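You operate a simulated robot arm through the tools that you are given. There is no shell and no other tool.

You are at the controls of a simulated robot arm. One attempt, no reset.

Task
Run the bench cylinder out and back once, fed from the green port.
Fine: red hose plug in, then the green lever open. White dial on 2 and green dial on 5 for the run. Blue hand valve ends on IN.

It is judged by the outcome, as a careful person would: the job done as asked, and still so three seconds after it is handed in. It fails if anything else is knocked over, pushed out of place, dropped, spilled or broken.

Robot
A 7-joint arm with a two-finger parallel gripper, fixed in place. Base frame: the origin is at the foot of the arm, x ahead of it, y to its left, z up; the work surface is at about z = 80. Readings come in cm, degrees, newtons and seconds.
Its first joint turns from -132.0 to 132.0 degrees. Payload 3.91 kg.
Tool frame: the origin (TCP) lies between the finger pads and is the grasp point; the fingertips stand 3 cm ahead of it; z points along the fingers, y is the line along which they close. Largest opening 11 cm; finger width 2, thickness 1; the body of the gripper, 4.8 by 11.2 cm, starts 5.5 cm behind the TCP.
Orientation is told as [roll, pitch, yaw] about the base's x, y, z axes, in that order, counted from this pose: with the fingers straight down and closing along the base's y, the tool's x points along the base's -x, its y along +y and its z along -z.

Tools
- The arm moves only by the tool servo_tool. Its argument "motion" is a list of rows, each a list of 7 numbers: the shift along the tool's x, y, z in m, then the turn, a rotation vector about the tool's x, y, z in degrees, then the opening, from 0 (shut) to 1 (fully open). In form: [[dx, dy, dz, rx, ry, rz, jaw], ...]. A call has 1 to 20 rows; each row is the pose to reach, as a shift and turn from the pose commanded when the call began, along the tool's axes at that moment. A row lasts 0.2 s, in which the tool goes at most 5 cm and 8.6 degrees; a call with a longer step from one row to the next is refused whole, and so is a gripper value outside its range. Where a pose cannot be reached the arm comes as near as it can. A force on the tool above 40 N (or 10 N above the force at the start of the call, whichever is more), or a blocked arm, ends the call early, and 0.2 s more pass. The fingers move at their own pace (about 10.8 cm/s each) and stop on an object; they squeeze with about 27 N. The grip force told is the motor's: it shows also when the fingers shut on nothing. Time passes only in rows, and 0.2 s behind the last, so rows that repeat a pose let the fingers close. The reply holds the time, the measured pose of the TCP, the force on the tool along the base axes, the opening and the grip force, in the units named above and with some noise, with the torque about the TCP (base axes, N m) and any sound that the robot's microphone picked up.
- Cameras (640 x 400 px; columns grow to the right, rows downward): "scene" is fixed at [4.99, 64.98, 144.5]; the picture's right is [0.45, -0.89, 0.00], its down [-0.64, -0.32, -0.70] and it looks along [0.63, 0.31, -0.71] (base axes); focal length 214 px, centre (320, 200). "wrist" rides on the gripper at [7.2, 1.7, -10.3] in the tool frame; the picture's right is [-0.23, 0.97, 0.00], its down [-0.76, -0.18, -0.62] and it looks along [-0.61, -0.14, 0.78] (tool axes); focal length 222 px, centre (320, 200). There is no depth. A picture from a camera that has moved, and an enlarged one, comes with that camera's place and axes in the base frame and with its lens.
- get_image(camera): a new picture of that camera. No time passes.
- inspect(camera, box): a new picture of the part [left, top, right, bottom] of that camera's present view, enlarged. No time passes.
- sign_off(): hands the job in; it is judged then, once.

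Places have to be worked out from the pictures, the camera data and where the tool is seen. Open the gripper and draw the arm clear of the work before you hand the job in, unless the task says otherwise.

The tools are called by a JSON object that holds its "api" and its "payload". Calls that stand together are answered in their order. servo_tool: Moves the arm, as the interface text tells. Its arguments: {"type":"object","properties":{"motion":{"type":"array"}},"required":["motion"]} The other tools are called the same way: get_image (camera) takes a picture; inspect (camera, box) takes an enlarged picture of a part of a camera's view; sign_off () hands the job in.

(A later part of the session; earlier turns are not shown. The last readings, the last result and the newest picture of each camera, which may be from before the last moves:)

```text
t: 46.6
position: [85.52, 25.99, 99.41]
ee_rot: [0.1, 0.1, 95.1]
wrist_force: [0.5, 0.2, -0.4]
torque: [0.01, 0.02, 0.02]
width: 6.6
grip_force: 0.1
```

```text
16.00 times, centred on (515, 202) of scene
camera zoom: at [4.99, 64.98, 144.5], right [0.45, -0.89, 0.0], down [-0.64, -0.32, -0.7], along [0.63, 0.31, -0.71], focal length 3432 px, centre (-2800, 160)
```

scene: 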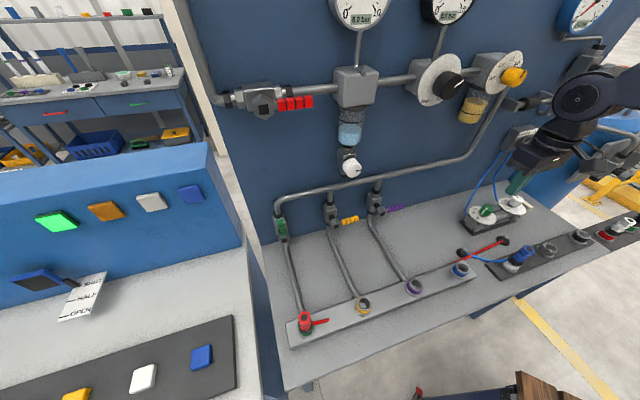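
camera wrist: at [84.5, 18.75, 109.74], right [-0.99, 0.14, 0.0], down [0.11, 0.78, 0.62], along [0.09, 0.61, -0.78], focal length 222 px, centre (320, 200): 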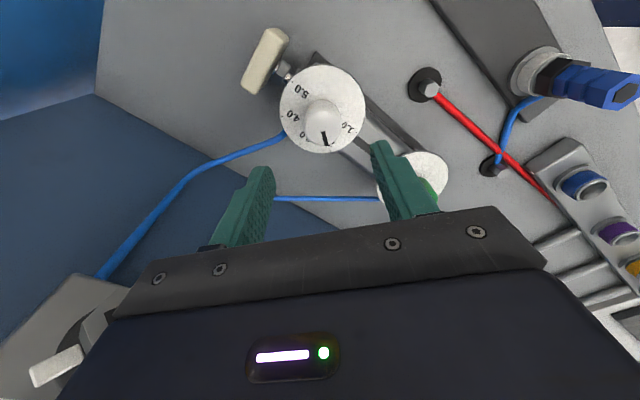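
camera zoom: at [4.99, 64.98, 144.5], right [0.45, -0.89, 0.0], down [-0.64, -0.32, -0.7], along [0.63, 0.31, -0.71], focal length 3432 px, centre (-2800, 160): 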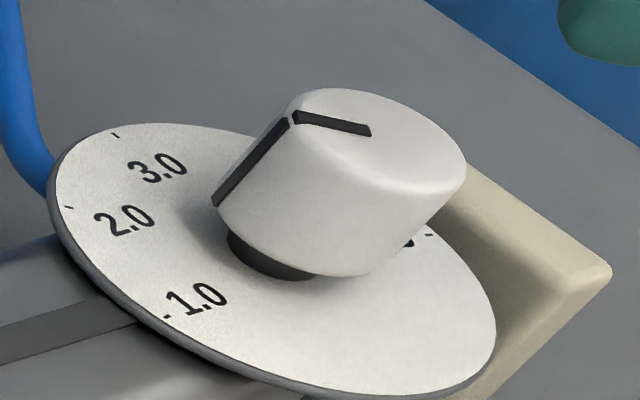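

White now reads 2.0: the pointer and the 2.0 tick coincide within about 1°. I'll move over the green knob with the same orientation and check centring.

{"api": "servo_tool", "payload": {"motion": [[-0.025, 0.02, 0, 0, 0, 0, 0.6], [-0.055, 0.045, 0, 0, 0, 0, 0.6], [-0.085, 0.07, 0, 0, 0, 0, 0.6], [-0.108, 0.0928, 0, 0, 0, 0, 0.6], [-0.108, 0.0928, 0, 0, 0, 0, 0.6]]}}

{"api": "get_image", "payload": {"camera": "wrist"}}

{"api": "inspect", "payload": {"camera": "wrist", "box": [260, 80, 380, 180]}}

```text
t: 47.8
position: [75.22, 36.07, 99.29]
ee_rot: [0.1, 0.3, 95.1]
wrist_force: [0.3, -0.5, -0.6]
torque: [0.03, 0.04, -0.04]
width: 6.6
grip_force: 0.2
```

```text
taken
camera wrist: at [74.24, 28.84, 109.58], right [-0.99, 0.14, 0.0], down [0.11, 0.78, 0.62], along [0.09, 0.61, -0.78], focal length 222 px, centre (320, 200)
```

wrist: 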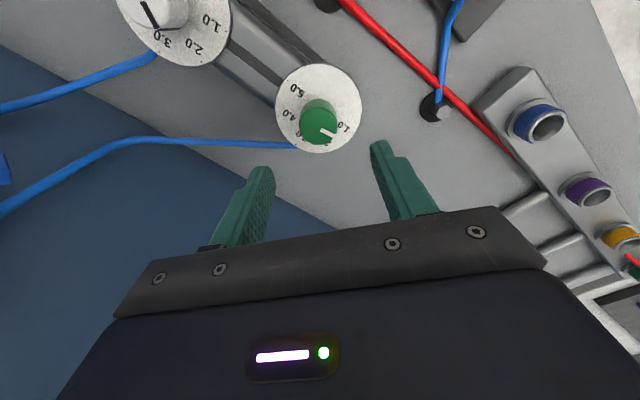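

```text
4.00 times, centred on (320, 130) of wrist
camera zoom: at [74.24, 28.84, 109.58], right [-0.99, 0.14, 0.0], down [0.11, 0.78, 0.62], along [0.09, 0.61, -0.78], focal length 888 px, centre (320, 480)
```

zoom: 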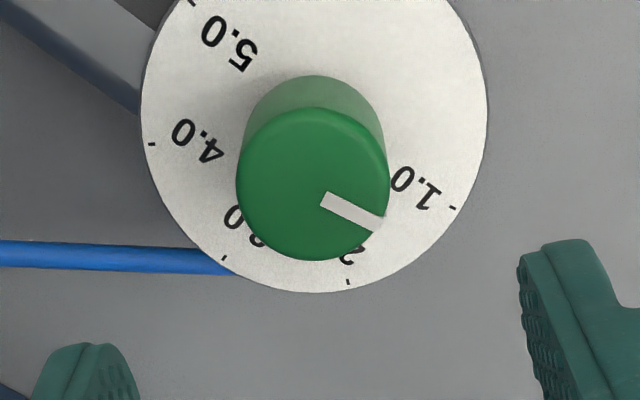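

Before turning green, I'll double-check the white dial from this different angle.

{"api": "inspect", "payload": {"camera": "wrist", "box": [110, 0, 240, 80]}}

{"api": "inspect", "payload": {"camera": "scene", "box": [490, 190, 540, 220]}}

```text
4.92 times, centred on (175, 40) of wrist
camera zoom: at [74.24, 28.84, 109.58], right [-0.99, 0.14, 0.0], down [0.11, 0.78, 0.62], along [0.09, 0.61, -0.78], focal length 1094 px, centre (1034, 988)
```

zoom: 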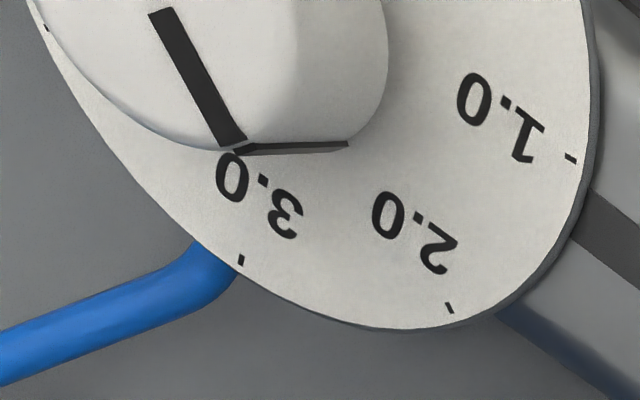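

```text
12.80 times, centred on (515, 205) of scene
camera zoom: at [4.99, 64.98, 144.5], right [0.45, -0.89, 0.0], down [-0.64, -0.32, -0.7], along [0.63, 0.31, -0.71], focal length 2745 px, centre (-2176, 136)
```

zoom: 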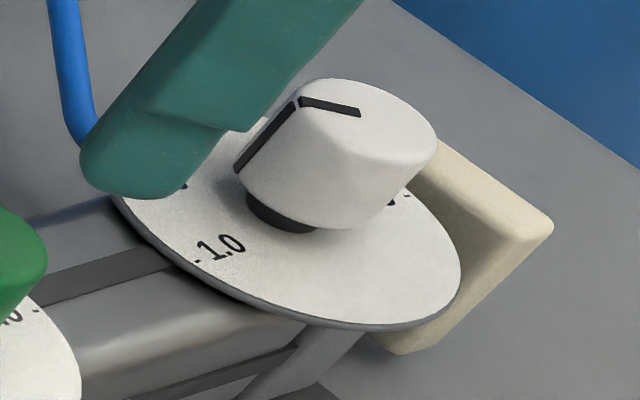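

White is confirmed at 2.0. The green dial's centre is about 0.14 cm off in tool x, so I'll correct for that, descend and grip the green knob.

{"api": "servo_tool", "payload": {"motion": [[0.0014, -0.0003, 0.025, 0, 0, 0, 0.6], [0.0014, -0.0003, 0.05, 0, 0, 0, 0.6], [0.0014, -0.0003, 0.075, 0, 0, 0, 0.6], [0.0014, -0.0003, 0.089, 0, 0, 0, 0.6], [0.0014, -0.0003, 0.0895, 0, 0, 0, 0.6], [0.0014, -0.0003, 0.0895, 0, 0, 0, 0.4], [0.0014, -0.0003, 0.0895, 0, 0, 0, 0.3], [0.0014, -0.0003, 0.0895, 0, 0, 0, 0.15], [0.0014, -0.0003, 0.0895, 0, 0, 0, 0], [0.0014, -0.0003, 0.0895, 0, 0, 0, 0]]}}

{"api": "inspect", "payload": {"camera": "wrist", "box": [240, 80, 400, 230]}}

```text
t: 50.0
position: [75.18, 35.9, 90.33]
ee_rot: [0.0, 0.3, 95.1]
wrist_force: [-8.7, -2.2, -2.9]
torque: [-0.01, -0.01, -0.06]
width: 3.33
grip_force: 45.5
```

```text
2.67 times, centred on (320, 155) of wrist
camera zoom: at [74.34, 28.65, 100.72], right [-0.99, 0.14, 0.0], down [0.11, 0.78, 0.62], along [0.09, 0.61, -0.78], focal length 592 px, centre (320, 320)
```

zoom: 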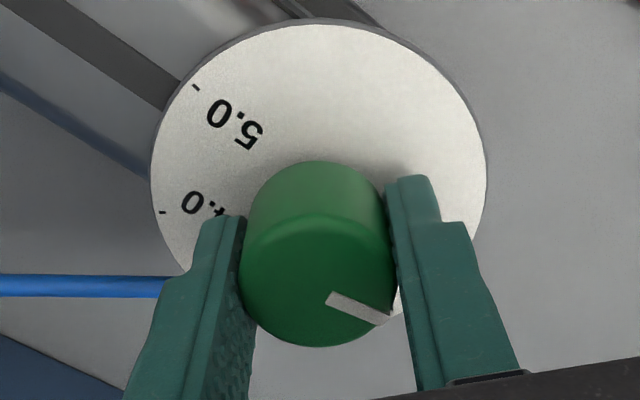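

Gripped at 3.33 cm with about 9 N side force. I'll turn clockwise 100°.

{"api": "servo_tool", "payload": {"motion": [[0, 0, 0, 0, 0, 5, 0], [0, 0, 0, 0, 0, 11, 0], [0, 0, 0, 0, 0, 17, 0], [0, 0, 0, 0, 0, 23, 0], [0, 0, 0, 0, 0, 29, 0], [0, 0, 0, 0, 0, 35, 0], [0, 0, 0, 0, 0, 41, 0], [0, 0, 0, 0, 0, 47, 0], [0, 0, 0, 0, 0, 53, 0], [0, 0, 0, 0, 0, 59, 0], [0, 0, 0, 0, 0, 65, 0], [0, 0, 0, 0, 0, 71, 0], [0, 0, 0, 0, 0, 77, 0], [0, 0, 0, 0, 0, 83, 0], [0, 0, 0, 0, 0, 89, 0], [0, 0, 0, 0, 0, 95, 0], [0, 0, 0, 0, 0, 100, 0], [0, 0, 0, 0, 0, 100, 0]]}}

{"api": "get_image", "payload": {"camera": "wrist"}}

{"api": "get_image", "payload": {"camera": "scene"}}

```text
t: 53.8
position: [75.37, 35.79, 90.34]
ee_rot: [-0.2, -0.1, -4.9]
wrist_force: [33.6, -12.8, 9.2]
torque: [0.57, -0.66, -0.02]
width: 3.28
grip_force: 45.0
```

```text
taken
camera wrist: at [68.33, 38.13, 100.71], right [0.31, 0.95, 0.0], down [0.74, -0.24, 0.62], along [0.59, -0.2, -0.78], focal length 222 px, centre (320, 200)
```

wrist: 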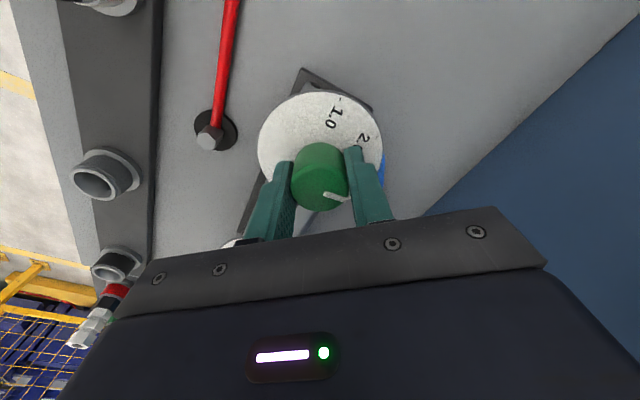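

```text
taken
```

scene: 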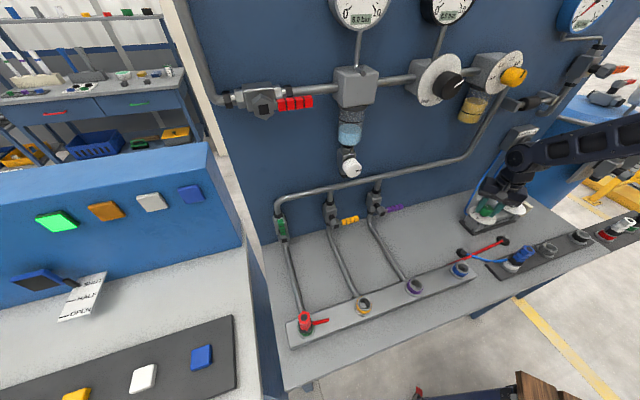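

The knob followed for 100°. I'll release, lift, turn the tool back to the starting yaw, and check the dial again.

{"api": "servo_tool", "payload": {"motion": [[0, 0, 0, 0, 0, 0, 0.3], [0, 0, 0, 0, 0, 0, 0.6], [0, 0, 0, 0, 0, 0, 0.6], [0, 0, -0.04, 0, 0, 0, 0.6], [0, 0, -0.08, 0, 0, -4, 0.6], [0, 0, -0.09, 0, 0, -12, 0.6], [0, 0, -0.09, 0, 0, -20, 0.6], [0, 0, -0.09, 0, 0, -28, 0.6], [0, 0, -0.09, 0, 0, -36, 0.6], [0, 0, -0.09, 0, 0, -44, 0.6], [0, 0, -0.09, 0, 0, -52, 0.6], [0, 0, -0.09, 0, 0, -60, 0.6], [0, 0, -0.09, 0, 0, -68, 0.6], [0, 0, -0.09, 0, 0, -76, 0.6], [0, 0, -0.09, 0, 0, -84, 0.6], [0, 0, -0.09, 0, 0, -92, 0.6], [0, 0, -0.09, 0, 0, -100, 0.6], [0, 0, -0.09, 0, 0, -100, 0.6]]}}

{"api": "inspect", "payload": {"camera": "wrist", "box": [260, 80, 380, 180]}}

{"api": "inspect", "payload": {"camera": "scene", "box": [455, 185, 535, 235]}}

```text
t: 57.6
position: [75.28, 35.89, 99.33]
ee_rot: [0.0, 0.2, 95.2]
wrist_force: [0.5, 0.6, -0.3]
torque: [-0.03, 0.0, -0.01]
width: 6.61
grip_force: 0.1
```

```text
4.00 times, centred on (320, 130) of wrist
camera zoom: at [74.26, 28.6, 109.76], right [-0.99, 0.14, 0.0], down [0.11, 0.78, 0.62], along [0.09, 0.61, -0.78], focal length 888 px, centre (320, 480)
```

zoom: 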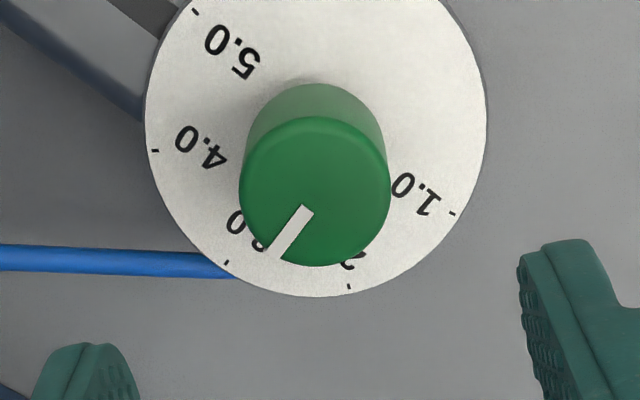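

```text
8.00 times, centred on (495, 210) of scene
camera zoom: at [4.99, 64.98, 144.5], right [0.45, -0.89, 0.0], down [-0.64, -0.32, -0.7], along [0.63, 0.31, -0.71], focal length 1716 px, centre (-1080, 120)
```

zoom: 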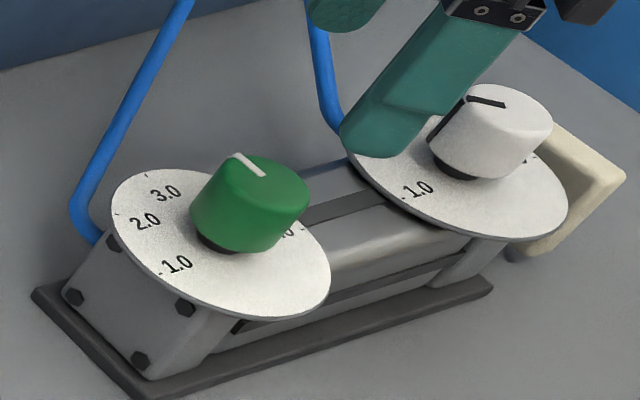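

Green is now at about 2.94 and the dial is well centred under the tool. I'll go down again, grip, and turn another 103° clockwise.

{"api": "servo_tool", "payload": {"motion": [[0, 0, 0.025, 0, 0, 0, 0.6], [0, 0, 0.05, 0, 0, 0, 0.6], [0, 0, 0.075, 0, 0, 0, 0.6], [0, 0, 0.089, 0, 0, 0, 0.6], [0, 0, 0.0898, 0, 0, 0, 0.6], [0, 0, 0.0898, 0, 0, 0, 0.4], [0, 0, 0.0898, 0, 0, 0, 0.3], [0, 0, 0.0898, 0, 0, 0, 0.15], [0, 0, 0.0898, 0, 0, 0, 0], [0, 0, 0.0898, 0, 0, 0, 0]]}}

{"api": "servo_tool", "payload": {"motion": [[0, 0, 0, 0, 0, 5, 0], [0, 0, 0, 0, 0, 11, 0], [0, 0, 0, 0, 0, 17, 0], [0, 0, 0, 0, 0, 23, 0], [0, 0, 0, 0, 0, 29, 0], [0, 0, 0, 0, 0, 35, 0], [0, 0, 0, 0, 0, 41, 0], [0, 0, 0, 0, 0, 47, 0], [0, 0, 0, 0, 0, 53, 0], [0, 0, 0, 0, 0, 59, 0], [0, 0, 0, 0, 0, 65, 0], [0, 0, 0, 0, 0, 71, 0], [0, 0, 0, 0, 0, 77, 0], [0, 0, 0, 0, 0, 83, 0], [0, 0, 0, 0, 0, 89, 0], [0, 0, 0, 0, 0, 95, 0], [0, 0, 0, 0, 0, 101, 0], [0, 0, 0, 0, 0, 103, 0], [0, 0, 0, 0, 0, 103, 0]]}}

{"api": "get_image", "payload": {"camera": "wrist"}}

```text
t: 59.8
position: [75.24, 35.77, 90.45]
ee_rot: [0.0, 0.2, 95.2]
wrist_force: [-12.5, -3.0, -3.5]
torque: [0.0, -0.39, 0.01]
width: 3.41
grip_force: 45.2
```

```text
t: 63.8
position: [75.07, 35.69, 90.32]
ee_rot: [-0.3, 0.1, -7.9]
wrist_force: [-5.3, -14.2, 6.1]
torque: [0.68, 0.62, 0.38]
width: 3.37
grip_force: 45.1
```

```text
taken
camera wrist: at [68.24, 38.53, 100.67], right [0.36, 0.93, 0.0], down [0.73, -0.28, 0.62], along [0.58, -0.23, -0.78], focal length 222 px, centre (320, 200)
```

wrist: 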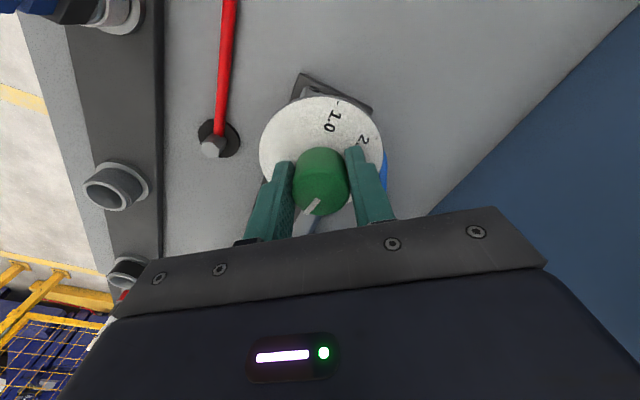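

The turn is complete. I'll release, rise and read the green dial.

{"api": "servo_tool", "payload": {"motion": [[0, 0, 0, 0, 0, 0, 0.3], [0, 0, 0, 0, 0, 0, 0.6], [0, 0, 0, 0, 0, 0, 0.6], [0, 0, -0.04, 0, 0, 0, 0.6], [0, 0, -0.08, 0, 0, 0, 0.6], [0, 0, -0.09, 0, 0, 0, 0.6], [0, 0, -0.09, 0, 0, 0, 0.6]]}}

{"api": "inspect", "payload": {"camera": "wrist", "box": [260, 80, 380, 180]}}

{"api": "inspect", "payload": {"camera": "scene", "box": [455, 185, 535, 235]}}

```text
t: 65.4
position: [75.16, 35.73, 99.43]
ee_rot: [-0.2, -0.1, -7.9]
wrist_force: [-0.8, -0.1, 0.4]
torque: [-0.01, -0.01, 0.0]
width: 6.6
grip_force: 0.1
```

```text
4.00 times, centred on (320, 130) of wrist
camera zoom: at [68.39, 38.6, 109.77], right [0.36, 0.93, 0.0], down [0.73, -0.28, 0.62], along [0.58, -0.23, -0.78], focal length 888 px, centre (320, 480)
```

zoom: 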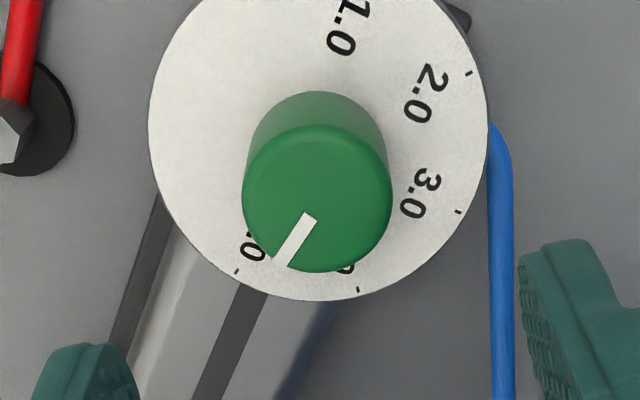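

```text
8.00 times, centred on (495, 210) of scene
camera zoom: at [4.99, 64.98, 144.5], right [0.45, -0.89, 0.0], down [-0.64, -0.32, -0.7], along [0.63, 0.31, -0.71], focal length 1716 px, centre (-1080, 120)
```

zoom: 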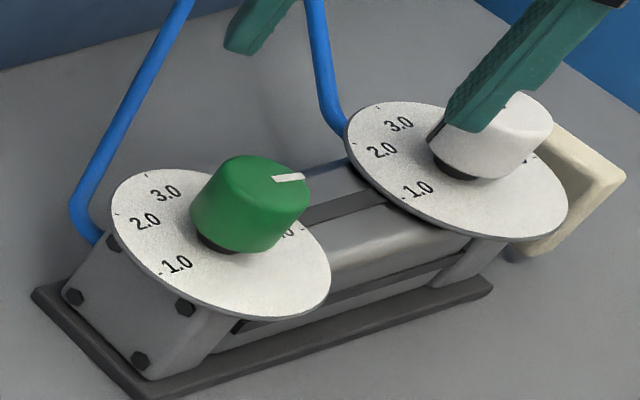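

Green reads close to 5. I'll take a finer scene view to measure the remaining error.

{"api": "inspect", "payload": {"camera": "scene", "box": [468, 200, 498, 219]}}

{"api": "inspect", "payload": {"camera": "wrist", "box": [285, 100, 365, 160]}}

```text
16.00 times, centred on (483, 210) of scene
camera zoom: at [4.99, 64.98, 144.5], right [0.45, -0.89, 0.0], down [-0.64, -0.32, -0.7], along [0.63, 0.31, -0.71], focal length 3432 px, centre (-2288, 48)
```

zoom: 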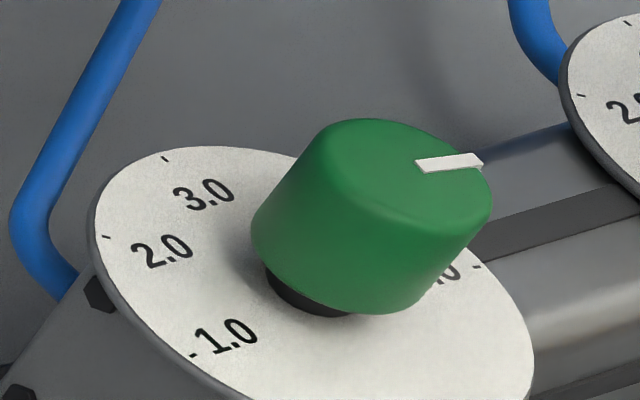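

```text
6.67 times, centred on (325, 130) of wrist
camera zoom: at [68.39, 38.6, 109.77], right [0.36, 0.93, 0.0], down [0.73, -0.28, 0.62], along [0.58, -0.23, -0.78], focal length 1481 px, centre (287, 667)
```

zoom: 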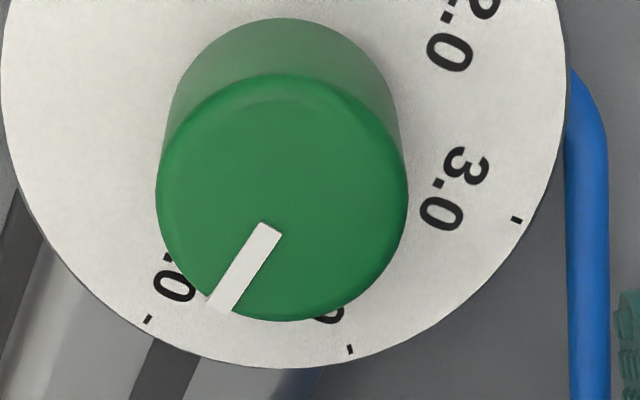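

Both measures agree: the green pointer is on 5.0 (pointer and tick directions within 0.5°). Next is the hand valve, so I'll rise, close the fingers, return to yaw 45, and then tilt to look at it head-on.

{"api": "servo_tool", "payload": {"motion": [[0, 0, -0.03, 0, 0, -5, 0.6], [-0.005, -0.015, -0.06, 0, 0, -13, 0.4], [-0.015, -0.045, -0.086, 0, 0, -21, 0.2], [-0.025, -0.075, -0.086, 0, 0, -29, 0], [-0.035, -0.105, -0.086, 0, 0, -37, 0], [-0.045, -0.139, -0.086, 0, 0, -45, 0], [-0.045, -0.139, -0.086, 0, 0, -52.9, 0], [-0.045, -0.139, -0.086, 0, 0, -52.9, 0]]}}

{"api": "servo_tool", "payload": {"motion": [[0, 0, 0, 0, -8, 0, 0], [0, 0, 0, 0, -16, 0, 0], [0, 0, 0, 0, -24, 0, 0], [0, 0, 0, 0, -32, 0, 0], [0, 0, 0, 0, -40, 0, 0], [0, 0, 0, 0, -48, 0, 0], [0, 0, 0, 0, -56, 0, 0], [0, 0, 0, 0, -60, 0, 0], [0, 0, 0, 0, -60, 0, 0]]}}

{"api": "get_image", "payload": {"camera": "wrist"}}

{"api": "get_image", "payload": {"camera": "scene"}}

```text
t: 67.2
position: [77.57, 21.37, 108.0]
ee_rot: [-0.2, 0.1, 45.0]
wrist_force: [-0.2, 0.4, 0.2]
torque: [-0.01, -0.02, 0.01]
width: 0.0
grip_force: 27.1
```

```text
t: 69.2
position: [77.8, 21.44, 108.0]
ee_rot: [-0.4, -59.8, 45.3]
wrist_force: [-0.1, 0.5, 0.2]
torque: [0.04, 0.04, -0.02]
width: 0.0
grip_force: 26.8
```

```text
taken
camera wrist: at [67.76, 13.82, 107.0], right [-0.61, 0.77, 0.19], down [0.01, -0.24, 0.97], along [0.79, 0.59, 0.13], focal length 222 px, centre (320, 200)
```

wrist: 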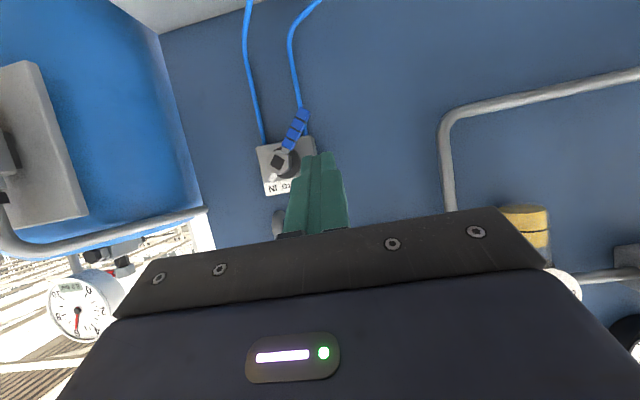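

```text
taken
```

scene: 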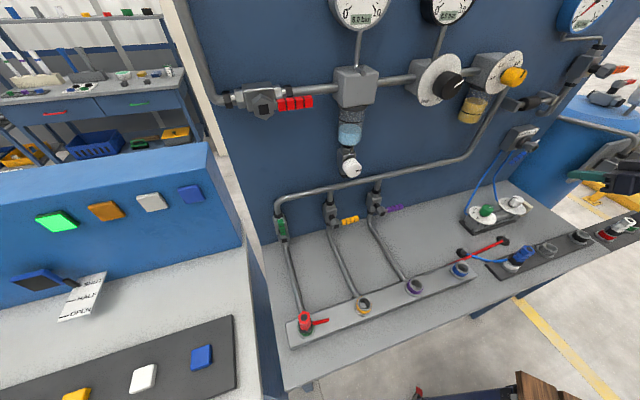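

I have the hand valve in view, upside down. I'll zoom in on it from both cameras to triangulate.

{"api": "inspect", "payload": {"camera": "wrist", "box": [245, 95, 345, 205]}}

{"api": "inspect", "payload": {"camera": "scene", "box": [495, 118, 555, 168]}}

{"api": "inspect", "payload": {"camera": "scene", "box": [455, 185, 535, 235]}}

```text
3.64 times, centred on (295, 150) of wrist
camera zoom: at [67.76, 13.82, 107.0], right [-0.61, 0.77, 0.19], down [0.01, -0.24, 0.97], along [0.79, 0.59, 0.13], focal length 808 px, centre (411, 382)
```

zoom: 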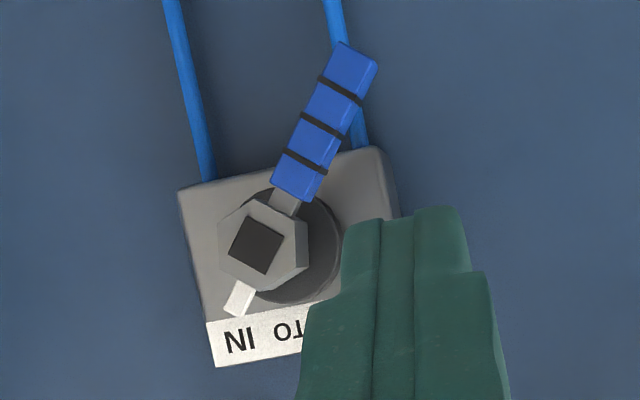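

```text
8.00 times, centred on (525, 143) of scene
camera zoom: at [4.99, 64.98, 144.5], right [0.45, -0.89, 0.0], down [-0.64, -0.32, -0.7], along [0.63, 0.31, -0.71], focal length 1716 px, centre (-1320, 656)
```

zoom: 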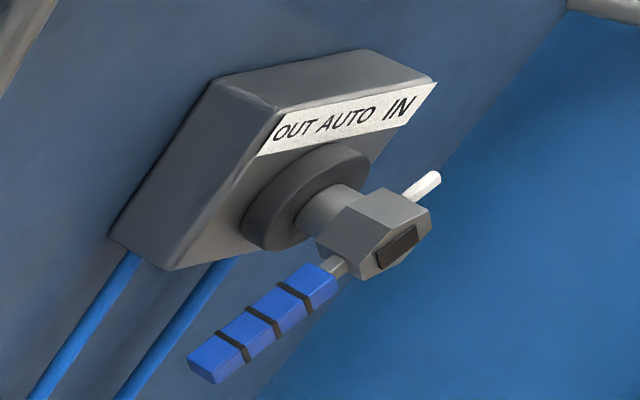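

```text
8.00 times, centred on (495, 210) of scene
camera zoom: at [4.99, 64.98, 144.5], right [0.45, -0.89, 0.0], down [-0.64, -0.32, -0.7], along [0.63, 0.31, -0.71], focal length 1716 px, centre (-1080, 120)
```

zoom: 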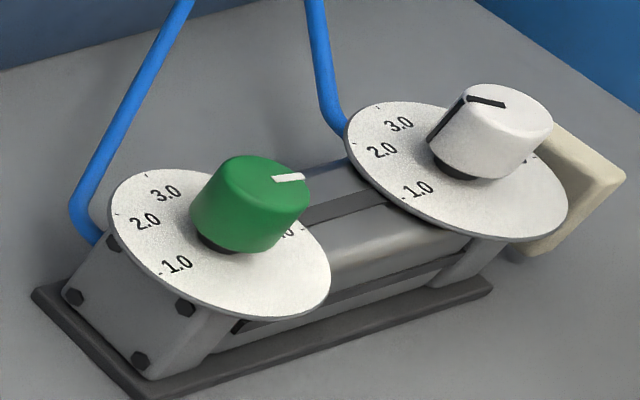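

The pointer is at IN, with the blue grip about 38° left of straight down. The hub is at roughly s = 46.6, n = 86.2, z = 105.2, and the cylinder is still retracted. I'll approach to the left of the grip, stopping short to re-measure.

{"api": "servo_tool", "payload": {"motion": [[-0.001, -0.001, 0.02, 0, 0, 0, 0], [-0.002, -0.002, 0.05, 0, 0, 0, 0], [-0.004, -0.004, 0.08, 0, 0, 0, 0], [-0.0058, -0.0045, 0.105, 0, 0, 0, 0], [-0.0058, -0.0045, 0.1121, 0, 0, 0, 0], [-0.0058, -0.0045, 0.1121, 0, 0, 0, 0]]}}

{"api": "get_image", "payload": {"camera": "wrist"}}

{"api": "inspect", "payload": {"camera": "wrist", "box": [200, 60, 360, 220]}}

{"api": "inspect", "payload": {"camera": "scene", "box": [480, 110, 608, 190]}}

```text
t: 70.6
position: [85.19, 28.12, 102.93]
ee_rot: [-0.4, -59.8, 45.3]
wrist_force: [-1.2, 0.5, -0.4]
torque: [0.03, -0.01, 0.0]
width: 0.01
grip_force: 27.0
```

```text
taken
camera wrist: at [75.16, 20.53, 101.78], right [-0.61, 0.77, 0.19], down [0.01, -0.23, 0.97], along [0.79, 0.59, 0.13], focal length 222 px, centre (320, 200)
```

wrist: 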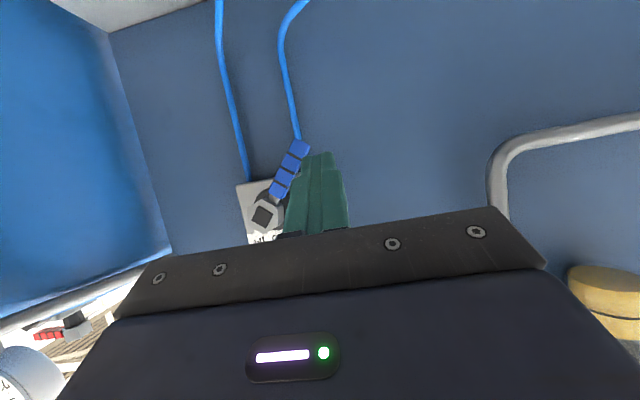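

```text
2.50 times, centred on (280, 140) of wrist
camera zoom: at [75.16, 20.53, 101.78], right [-0.61, 0.77, 0.19], down [0.01, -0.23, 0.97], along [0.79, 0.59, 0.13], focal length 555 px, centre (420, 350)
```

zoom: 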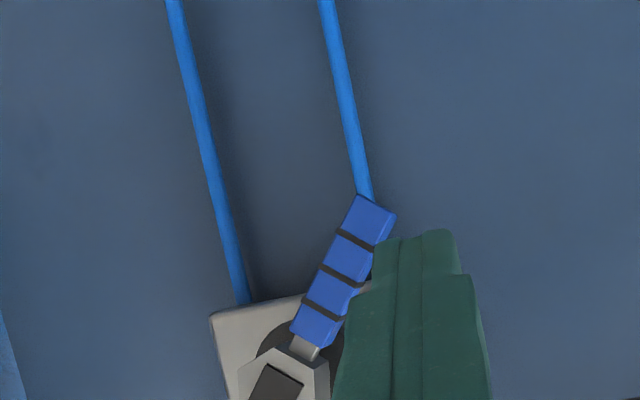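

```text
5.00 times, centred on (544, 150) of scene
camera zoom: at [4.99, 64.98, 144.5], right [0.45, -0.89, 0.0], down [-0.64, -0.32, -0.7], along [0.63, 0.31, -0.71], focal length 1072 px, centre (-800, 450)
```

zoom: 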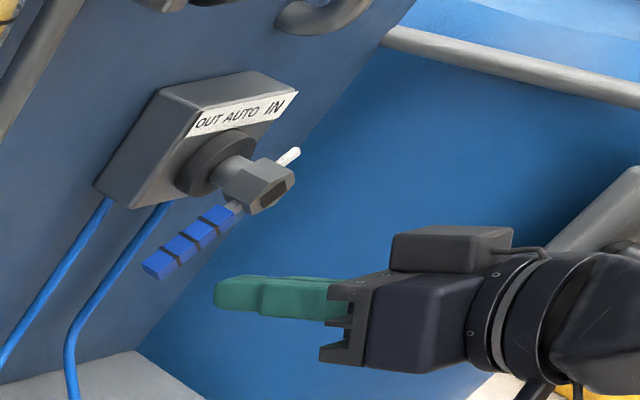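

Re-measured: the grip tip is at (s 41.9, n 86.9, z 99.35), and my finger sits just left of it with clearance. I'll advance towards the wall so the fingers straddle the lever's plane on its left side.

{"api": "servo_tool", "payload": {"motion": [[-0.009, 0, 0.0159, 0, 0, 0, 0], [-0.0185, 0, 0.032, 0, 0, 0, 0], [-0.0275, 0, 0.0476, 0, 0, 0, 0], [-0.0275, 0, 0.0476, 0, 0, 0, 0]]}}

{"api": "inspect", "payload": {"camera": "wrist", "box": [180, 100, 380, 240]}}

{"api": "inspect", "payload": {"camera": "scene", "box": [480, 110, 608, 190]}}

```text
t: 71.6
position: [88.91, 32.21, 102.84]
ee_rot: [-0.3, -59.9, 45.2]
wrist_force: [0.7, -0.6, 0.3]
torque: [-0.02, -0.04, -0.03]
width: 0.0
grip_force: 27.1
```

```text
2.86 times, centred on (280, 170) of wrist
camera zoom: at [78.93, 24.54, 101.71], right [-0.61, 0.77, 0.19], down [0.01, -0.23, 0.97], along [0.79, 0.59, 0.13], focal length 635 px, centre (434, 286)
```

zoom: 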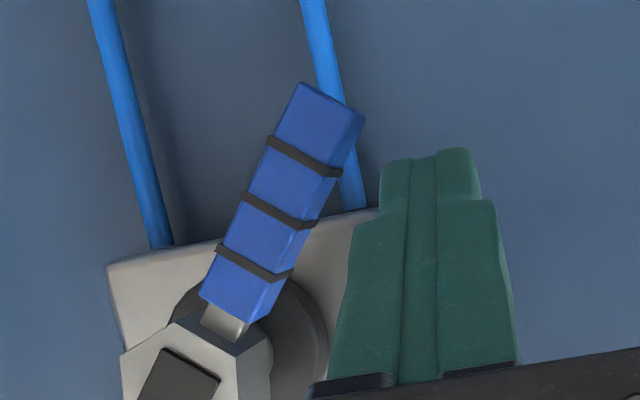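

```text
5.00 times, centred on (544, 150) of scene
camera zoom: at [4.99, 64.98, 144.5], right [0.45, -0.89, 0.0], down [-0.64, -0.32, -0.7], along [0.63, 0.31, -0.71], focal length 1072 px, centre (-800, 450)
```

zoom: 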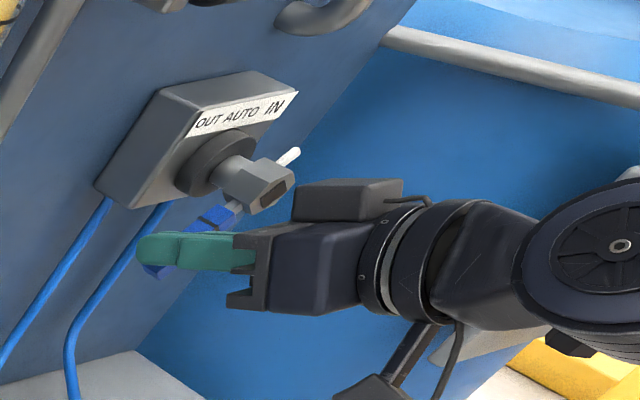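

The fingers are beside the grip at its left, clear of the hub. I'll push it in one continuous sweep through AUTO to OUT, following the lever's arc.

{"api": "servo_tool", "payload": {"motion": [[0, -0.016, 0, 0, 0, 0, 0], [0.0065, -0.0275, 0.0038, 0, 0, 0, 0], [0.0113, -0.037, 0.0065, 0, 0, 0, 0], [0.0156, -0.046, 0.009, 0, 0, 0, 0], [0.0225, -0.056, 0.013, 0, 0, 0, 0], [0.0277, -0.065, 0.016, 0, 0, 0, 0], [0.0268, -0.074, 0.0155, 0, 0, 0, 0], [0.0251, -0.083, 0.0145, 0, 0, 0, 0]]}}

{"api": "get_image", "payload": {"camera": "wrist"}}

{"api": "inspect", "payload": {"camera": "scene", "box": [455, 105, 615, 235]}}

```text
t: 73.4
position: [94.81, 26.19, 100.06]
ee_rot: [-0.5, -59.9, 45.3]
wrist_force: [0.0, 0.3, 0.6]
torque: [-0.02, -0.02, 0.01]
width: 0.02
grip_force: 26.5
```

```text
taken
camera wrist: at [84.87, 18.6, 98.98], right [-0.61, 0.77, 0.19], down [0.01, -0.23, 0.97], along [0.79, 0.59, 0.13], focal length 222 px, centre (320, 200)
```

wrist: 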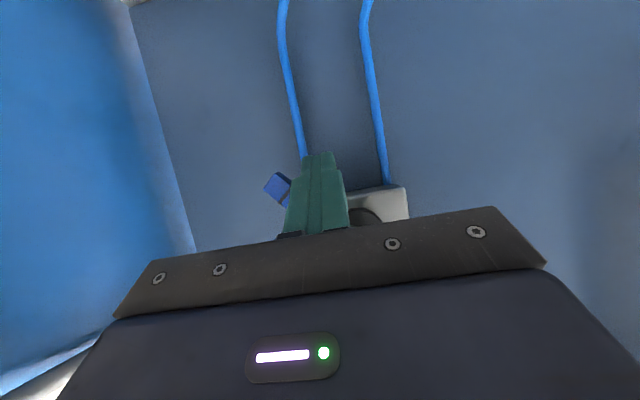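

```text
3.08 times, centred on (535, 170) of scene
camera zoom: at [4.99, 64.98, 144.5], right [0.45, -0.89, 0.0], down [-0.64, -0.32, -0.7], along [0.63, 0.31, -0.71], focal length 660 px, centre (-342, 292)
```

zoom: 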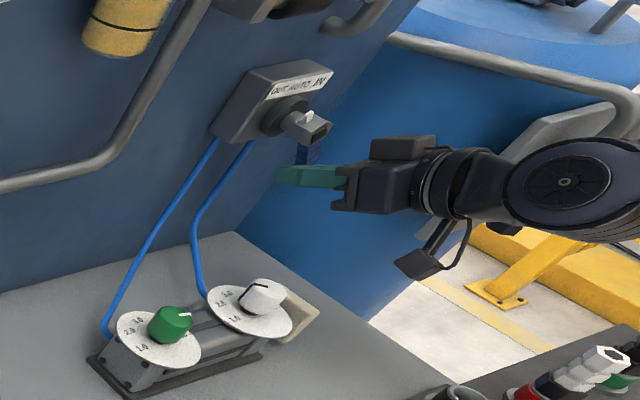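

The lever moved freely, with the grip tip now right of the finger. I'll zoom in on the pointer and the cylinder.

{"api": "inspect", "payload": {"camera": "scene", "box": [500, 110, 564, 160]}}

{"api": "inspect", "payload": {"camera": "scene", "box": [455, 185, 575, 235]}}

{"api": "inspect", "payload": {"camera": "wrist", "box": [240, 120, 420, 240]}}

```text
8.00 times, centred on (532, 135) of scene
camera zoom: at [4.99, 64.98, 144.5], right [0.45, -0.89, 0.0], down [-0.64, -0.32, -0.7], along [0.63, 0.31, -0.71], focal length 1716 px, centre (-1376, 720)
```

zoom: 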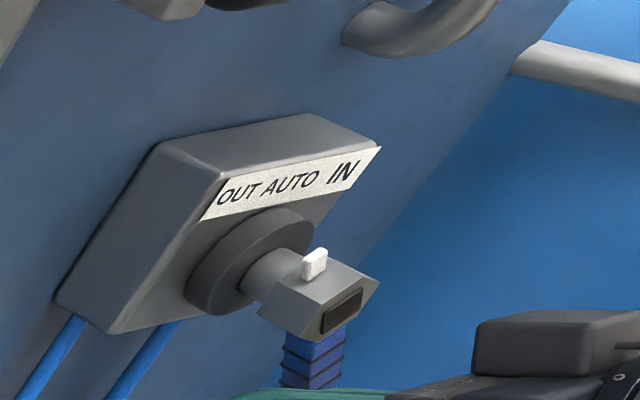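

```text
5.33 times, centred on (515, 210) of scene
camera zoom: at [4.99, 64.98, 144.5], right [0.45, -0.89, 0.0], down [-0.64, -0.32, -0.7], along [0.63, 0.31, -0.71], focal length 1144 px, centre (-720, 147)
```

zoom: 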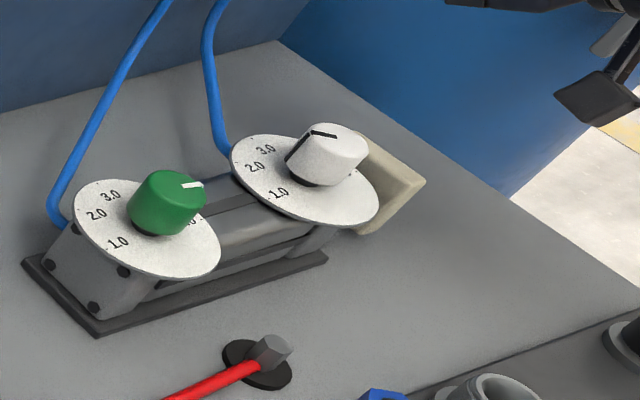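

```text
3.33 times, centred on (330, 180) of wrist
camera zoom: at [84.87, 18.6, 98.98], right [-0.61, 0.77, 0.19], down [0.01, -0.23, 0.97], along [0.79, 0.59, 0.13], focal length 740 px, centre (287, 267)
```

zoom: 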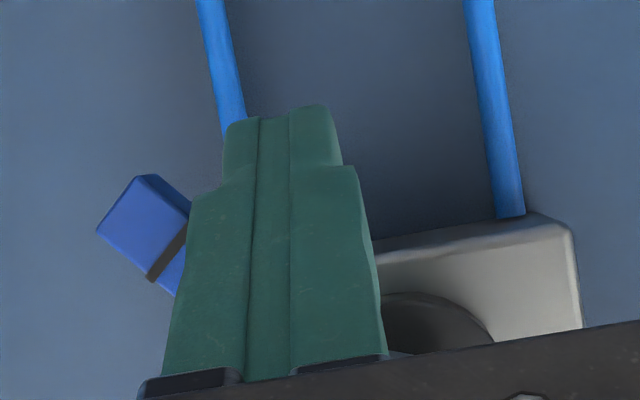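

The lever is now about 41° to the other side, which mirrors IN, so it is on OUT. The plate may have just started moving, so I'll hold for a second and look at the cylinder.

{"api": "servo_tool", "payload": {"motion": [[0, 0, 0, 0, 0, 0, 0], [0, 0, 0, 0, 0, 0, 0], [0, 0, 0, 0, 0, 0, 0], [0, 0, 0, 0, 0, 0, 0], [0, 0, 0, 0, 0, 0, 0]]}}

{"api": "inspect", "payload": {"camera": "scene", "box": [455, 185, 575, 235]}}

{"api": "inspect", "payload": {"camera": "scene", "box": [500, 110, 564, 160]}}

```text
t: 74.6
position: [94.84, 26.22, 99.97]
ee_rot: [-0.3, -59.8, 45.3]
wrist_force: [0.3, -0.5, 0.8]
torque: [-0.03, -0.02, 0.0]
width: 0.0
grip_force: 27.2
```

```text
5.33 times, centred on (515, 210) of scene
camera zoom: at [4.99, 64.98, 144.5], right [0.45, -0.89, 0.0], down [-0.64, -0.32, -0.7], along [0.63, 0.31, -0.71], focal length 1144 px, centre (-720, 147)
```

zoom: 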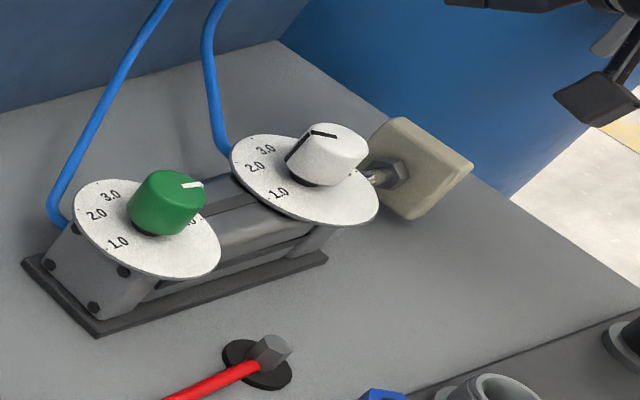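

```text
8.00 times, centred on (532, 135) of scene
camera zoom: at [4.99, 64.98, 144.5], right [0.45, -0.89, 0.0], down [-0.64, -0.32, -0.7], along [0.63, 0.31, -0.71], focal length 1716 px, centre (-1376, 720)
```

zoom: 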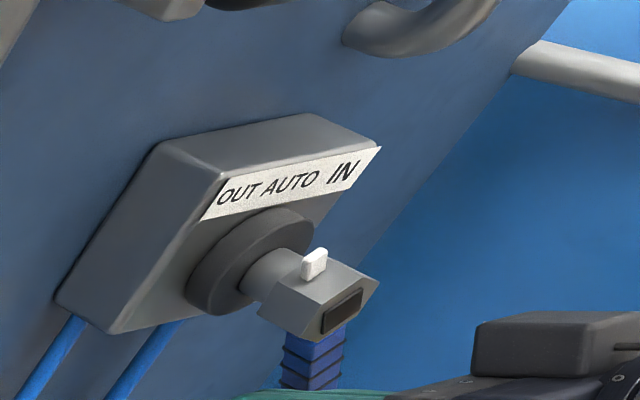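

The cylinder is extending. I'll keep waiting and watch until the rod stops moving.

{"api": "servo_tool", "payload": {"motion": [[0, 0, 0, 0, 0, 0, 0], [0, 0, 0, 0, 0, 0, 0], [0, 0, 0, 0, 0, 0, 0], [0, 0, 0, 0, 0, 0, 0], [0, 0, 0, 0, 0, 0, 0], [0, 0, 0, 0, 0, 0, 0], [0, 0, 0, 0, 0, 0, 0], [0, 0, 0, 0, 0, 0, 0], [0, 0, 0, 0, 0, 0, 0], [0, 0, 0, 0, 0, 0, 0]]}}

{"api": "inspect", "payload": {"camera": "scene", "box": [455, 165, 615, 265]}}

{"api": "servo_tool", "payload": {"motion": [[0, 0, 0, 0, 0, 0, 0], [0, 0, 0, 0, 0, 0, 0], [0, 0, 0, 0, 0, 0, 0], [0, 0, 0, 0, 0, 0, 0], [0, 0, 0, 0, 0, 0, 0], [0, 0, 0, 0, 0, 0, 0], [0, 0, 0, 0, 0, 0, 0], [0, 0, 0, 0, 0, 0, 0], [0, 0, 0, 0, 0, 0, 0], [0, 0, 0, 0, 0, 0, 0]]}}

{"api": "inspect", "payload": {"camera": "scene", "box": [455, 165, 615, 265]}}

```text
t: 76.8
position: [94.84, 26.28, 100.05]
ee_rot: [-0.2, -59.9, 45.2]
wrist_force: [0.1, 0.2, -0.4]
torque: [-0.02, 0.04, 0.0]
width: 0.0
grip_force: 27.3
```

```text
4.00 times, centred on (535, 215) of scene
camera zoom: at [4.99, 64.98, 144.5], right [0.45, -0.89, 0.0], down [-0.64, -0.32, -0.7], along [0.63, 0.31, -0.71], focal length 858 px, centre (-540, 140)
```

zoom: 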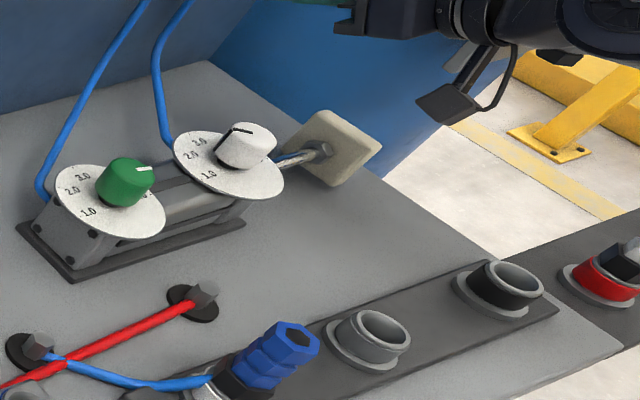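

```text
t: 79.0
position: [94.89, 26.22, 100.01]
ee_rot: [-0.3, -59.9, 45.3]
wrist_force: [0.4, 0.3, 0.1]
torque: [0.0, 0.02, -0.02]
width: 0.0
grip_force: 27.3
```

```text
4.00 times, centred on (535, 215) of scene
camera zoom: at [4.99, 64.98, 144.5], right [0.45, -0.89, 0.0], down [-0.64, -0.32, -0.7], along [0.63, 0.31, -0.71], focal length 858 px, centre (-540, 140)
```

zoom: 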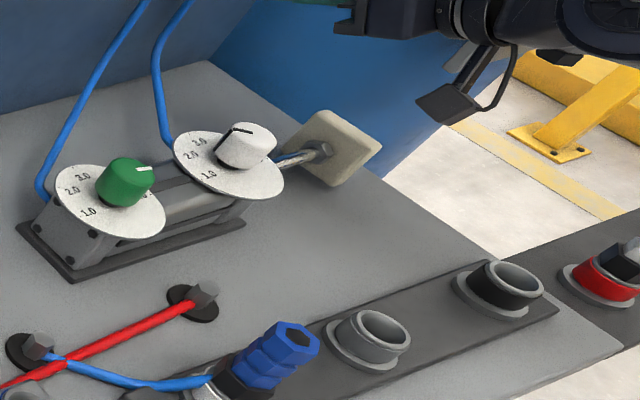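

The rod is fully extended, with no change over the last 2 s. I'll back the fingers out and move around to the right-hand side of the grip for the return push.

{"api": "servo_tool", "payload": {"motion": [[0.0138, 0, -0.0238, 0, 0, 0, 0], [0.0275, 0, -0.0476, 0, 0, 0, 0], [0.0154, -0.024, -0.0546, 0, 0, 0, 0], [0.003, -0.0475, -0.0618, 0, 0, 0, 0], [0.003, -0.0475, -0.0618, 0, 0, 0, 0]]}}

{"api": "get_image", "payload": {"camera": "wrist"}}

{"api": "inspect", "payload": {"camera": "wrist", "box": [260, 100, 460, 240]}}

{"api": "inspect", "payload": {"camera": "scene", "box": [455, 105, 615, 235]}}

```text
t: 80.2
position: [94.24, 18.94, 103.11]
ee_rot: [-0.3, -59.9, 45.2]
wrist_force: [-0.5, 0.3, 0.4]
torque: [0.0, -0.01, 0.01]
width: 0.01
grip_force: 27.2
```

```text
taken
camera wrist: at [84.24, 11.3, 101.92], right [-0.61, 0.77, 0.19], down [0.01, -0.23, 0.97], along [0.79, 0.59, 0.13], focal length 222 px, centre (320, 200)
```

wrist: 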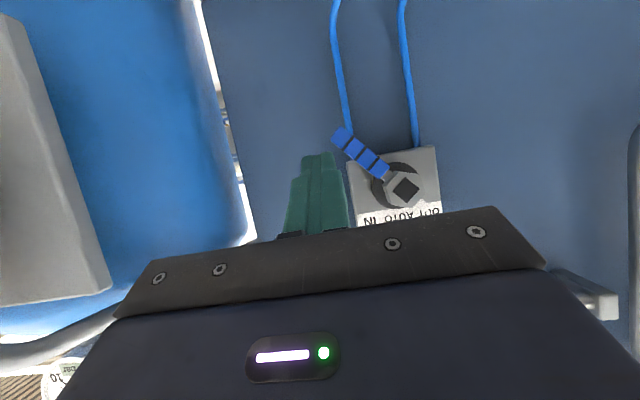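

```text
2.86 times, centred on (360, 170) of wrist
camera zoom: at [84.24, 11.3, 101.92], right [-0.61, 0.77, 0.19], down [0.01, -0.23, 0.97], along [0.79, 0.59, 0.13], focal length 635 px, centre (206, 286)
```

zoom: 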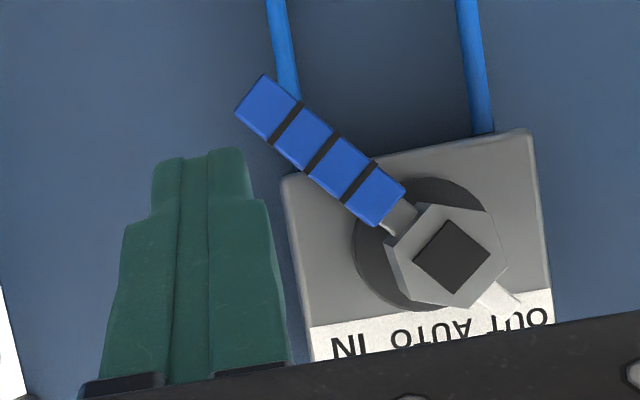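

```text
3.08 times, centred on (535, 170) of scene
camera zoom: at [4.99, 64.98, 144.5], right [0.45, -0.89, 0.0], down [-0.64, -0.32, -0.7], along [0.63, 0.31, -0.71], focal length 660 px, centre (-342, 292)
```

zoom: 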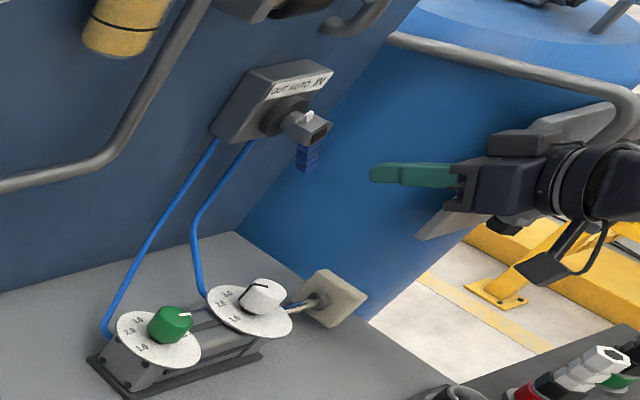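

The pointer is clearly on OUT and my fingers are to the right of the grip. I'll advance into the lever's plane on this side.

{"api": "servo_tool", "payload": {"motion": [[-0.0137, 0, 0.0238, 0, 0, 0, 0], [-0.0275, 0, 0.0476, 0, 0, 0, 0], [-0.0275, 0, 0.0476, 0, 0, 0, 0]]}}

{"api": "inspect", "payload": {"camera": "wrist", "box": [260, 100, 460, 240]}}

{"api": "inspect", "payload": {"camera": "scene", "box": [490, 105, 618, 185]}}

```text
t: 81.0
position: [98.09, 22.82, 102.83]
ee_rot: [-0.3, -59.9, 45.3]
wrist_force: [0.6, 0.3, 0.3]
torque: [0.03, 0.03, 0.02]
width: 0.0
grip_force: 27.1
```

```text
2.86 times, centred on (360, 170) of wrist
camera zoom: at [88.18, 15.15, 101.83], right [-0.61, 0.77, 0.19], down [0.01, -0.23, 0.97], along [0.79, 0.59, 0.13], focal length 635 px, centre (206, 286)
```

zoom: 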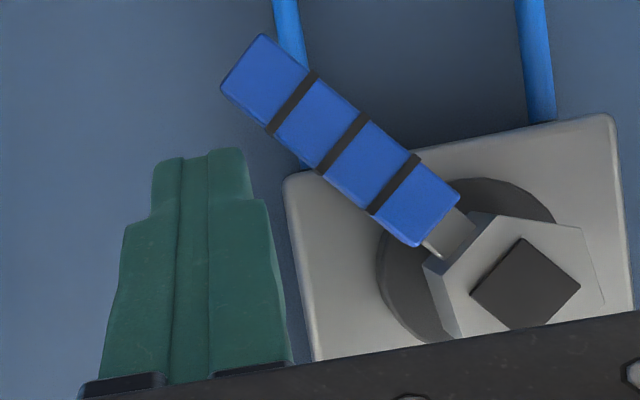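

```text
5.00 times, centred on (554, 145) of scene
camera zoom: at [4.99, 64.98, 144.5], right [0.45, -0.89, 0.0], down [-0.64, -0.32, -0.7], along [0.63, 0.31, -0.71], focal length 1072 px, centre (-850, 475)
```

zoom: 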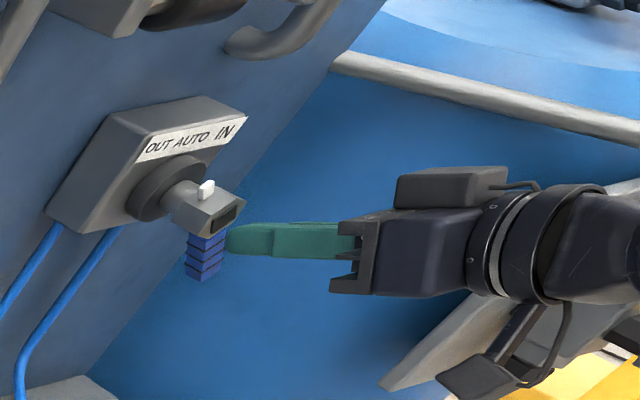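

Clear and ready. I'll push the grip back in one sweep through AUTO to IN.

{"api": "servo_tool", "payload": {"motion": [[0, 0.018, 0, 0, 0, 0, 0], [0.0063, 0.0296, 0.0037, 0, 0, 0, 0], [0.0113, 0.039, 0.0065, 0, 0, 0, 0], [0.0156, 0.048, 0.009, 0, 0, 0, 0], [0.0225, 0.0577, 0.013, 0, 0, 0, 0], [0.0277, 0.067, 0.016, 0, 0, 0, 0], [0.0268, 0.076, 0.0155, 0, 0, 0, 0], [0.0251, 0.086, 0.0145, 0, 0, 0, 0]]}}

{"api": "get_image", "payload": {"camera": "wrist"}}

{"api": "inspect", "payload": {"camera": "wrist", "box": [240, 110, 440, 240]}}

{"api": "inspect", "payload": {"camera": "scene", "box": [455, 105, 615, 235]}}

```text
t: 82.8
position: [92.16, 28.84, 99.83]
ee_rot: [-0.3, -59.9, 45.4]
wrist_force: [1.9, -2.3, -0.4]
torque: [-0.03, 0.01, -0.05]
width: 0.03
grip_force: 27.1
```

```text
taken
camera wrist: at [82.13, 21.29, 98.79], right [-0.61, 0.77, 0.19], down [0.01, -0.23, 0.97], along [0.79, 0.59, 0.13], focal length 222 px, centre (320, 200)
```

wrist: 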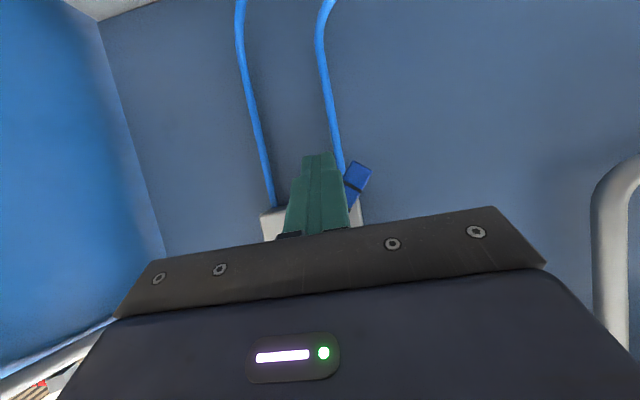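

```text
3.08 times, centred on (340, 175) of wrist
camera zoom: at [82.13, 21.29, 98.79], right [-0.61, 0.77, 0.19], down [0.01, -0.23, 0.97], along [0.79, 0.59, 0.13], focal length 684 px, centre (258, 277)
```

zoom: 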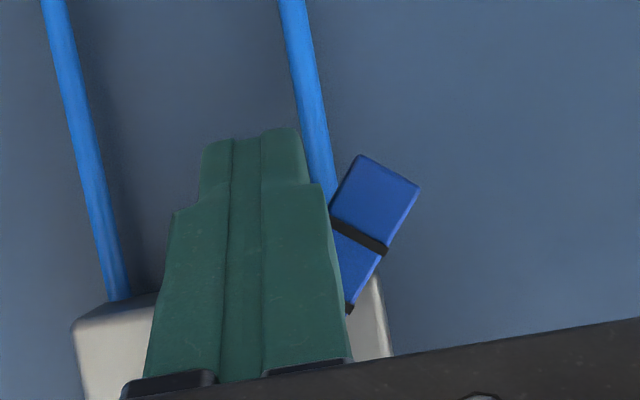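

```text
3.08 times, centred on (535, 170) of scene
camera zoom: at [4.99, 64.98, 144.5], right [0.45, -0.89, 0.0], down [-0.64, -0.32, -0.7], along [0.63, 0.31, -0.71], focal length 660 px, centre (-342, 292)
```

zoom: 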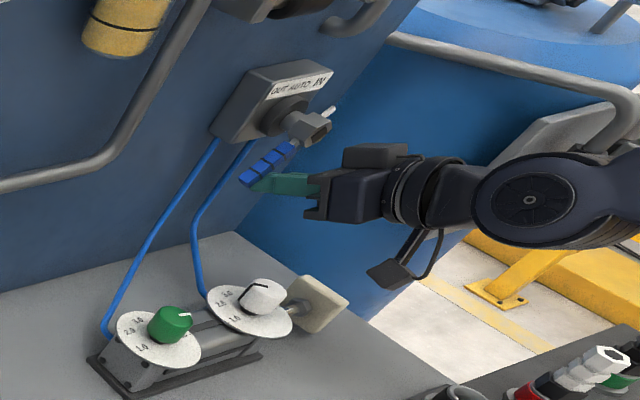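

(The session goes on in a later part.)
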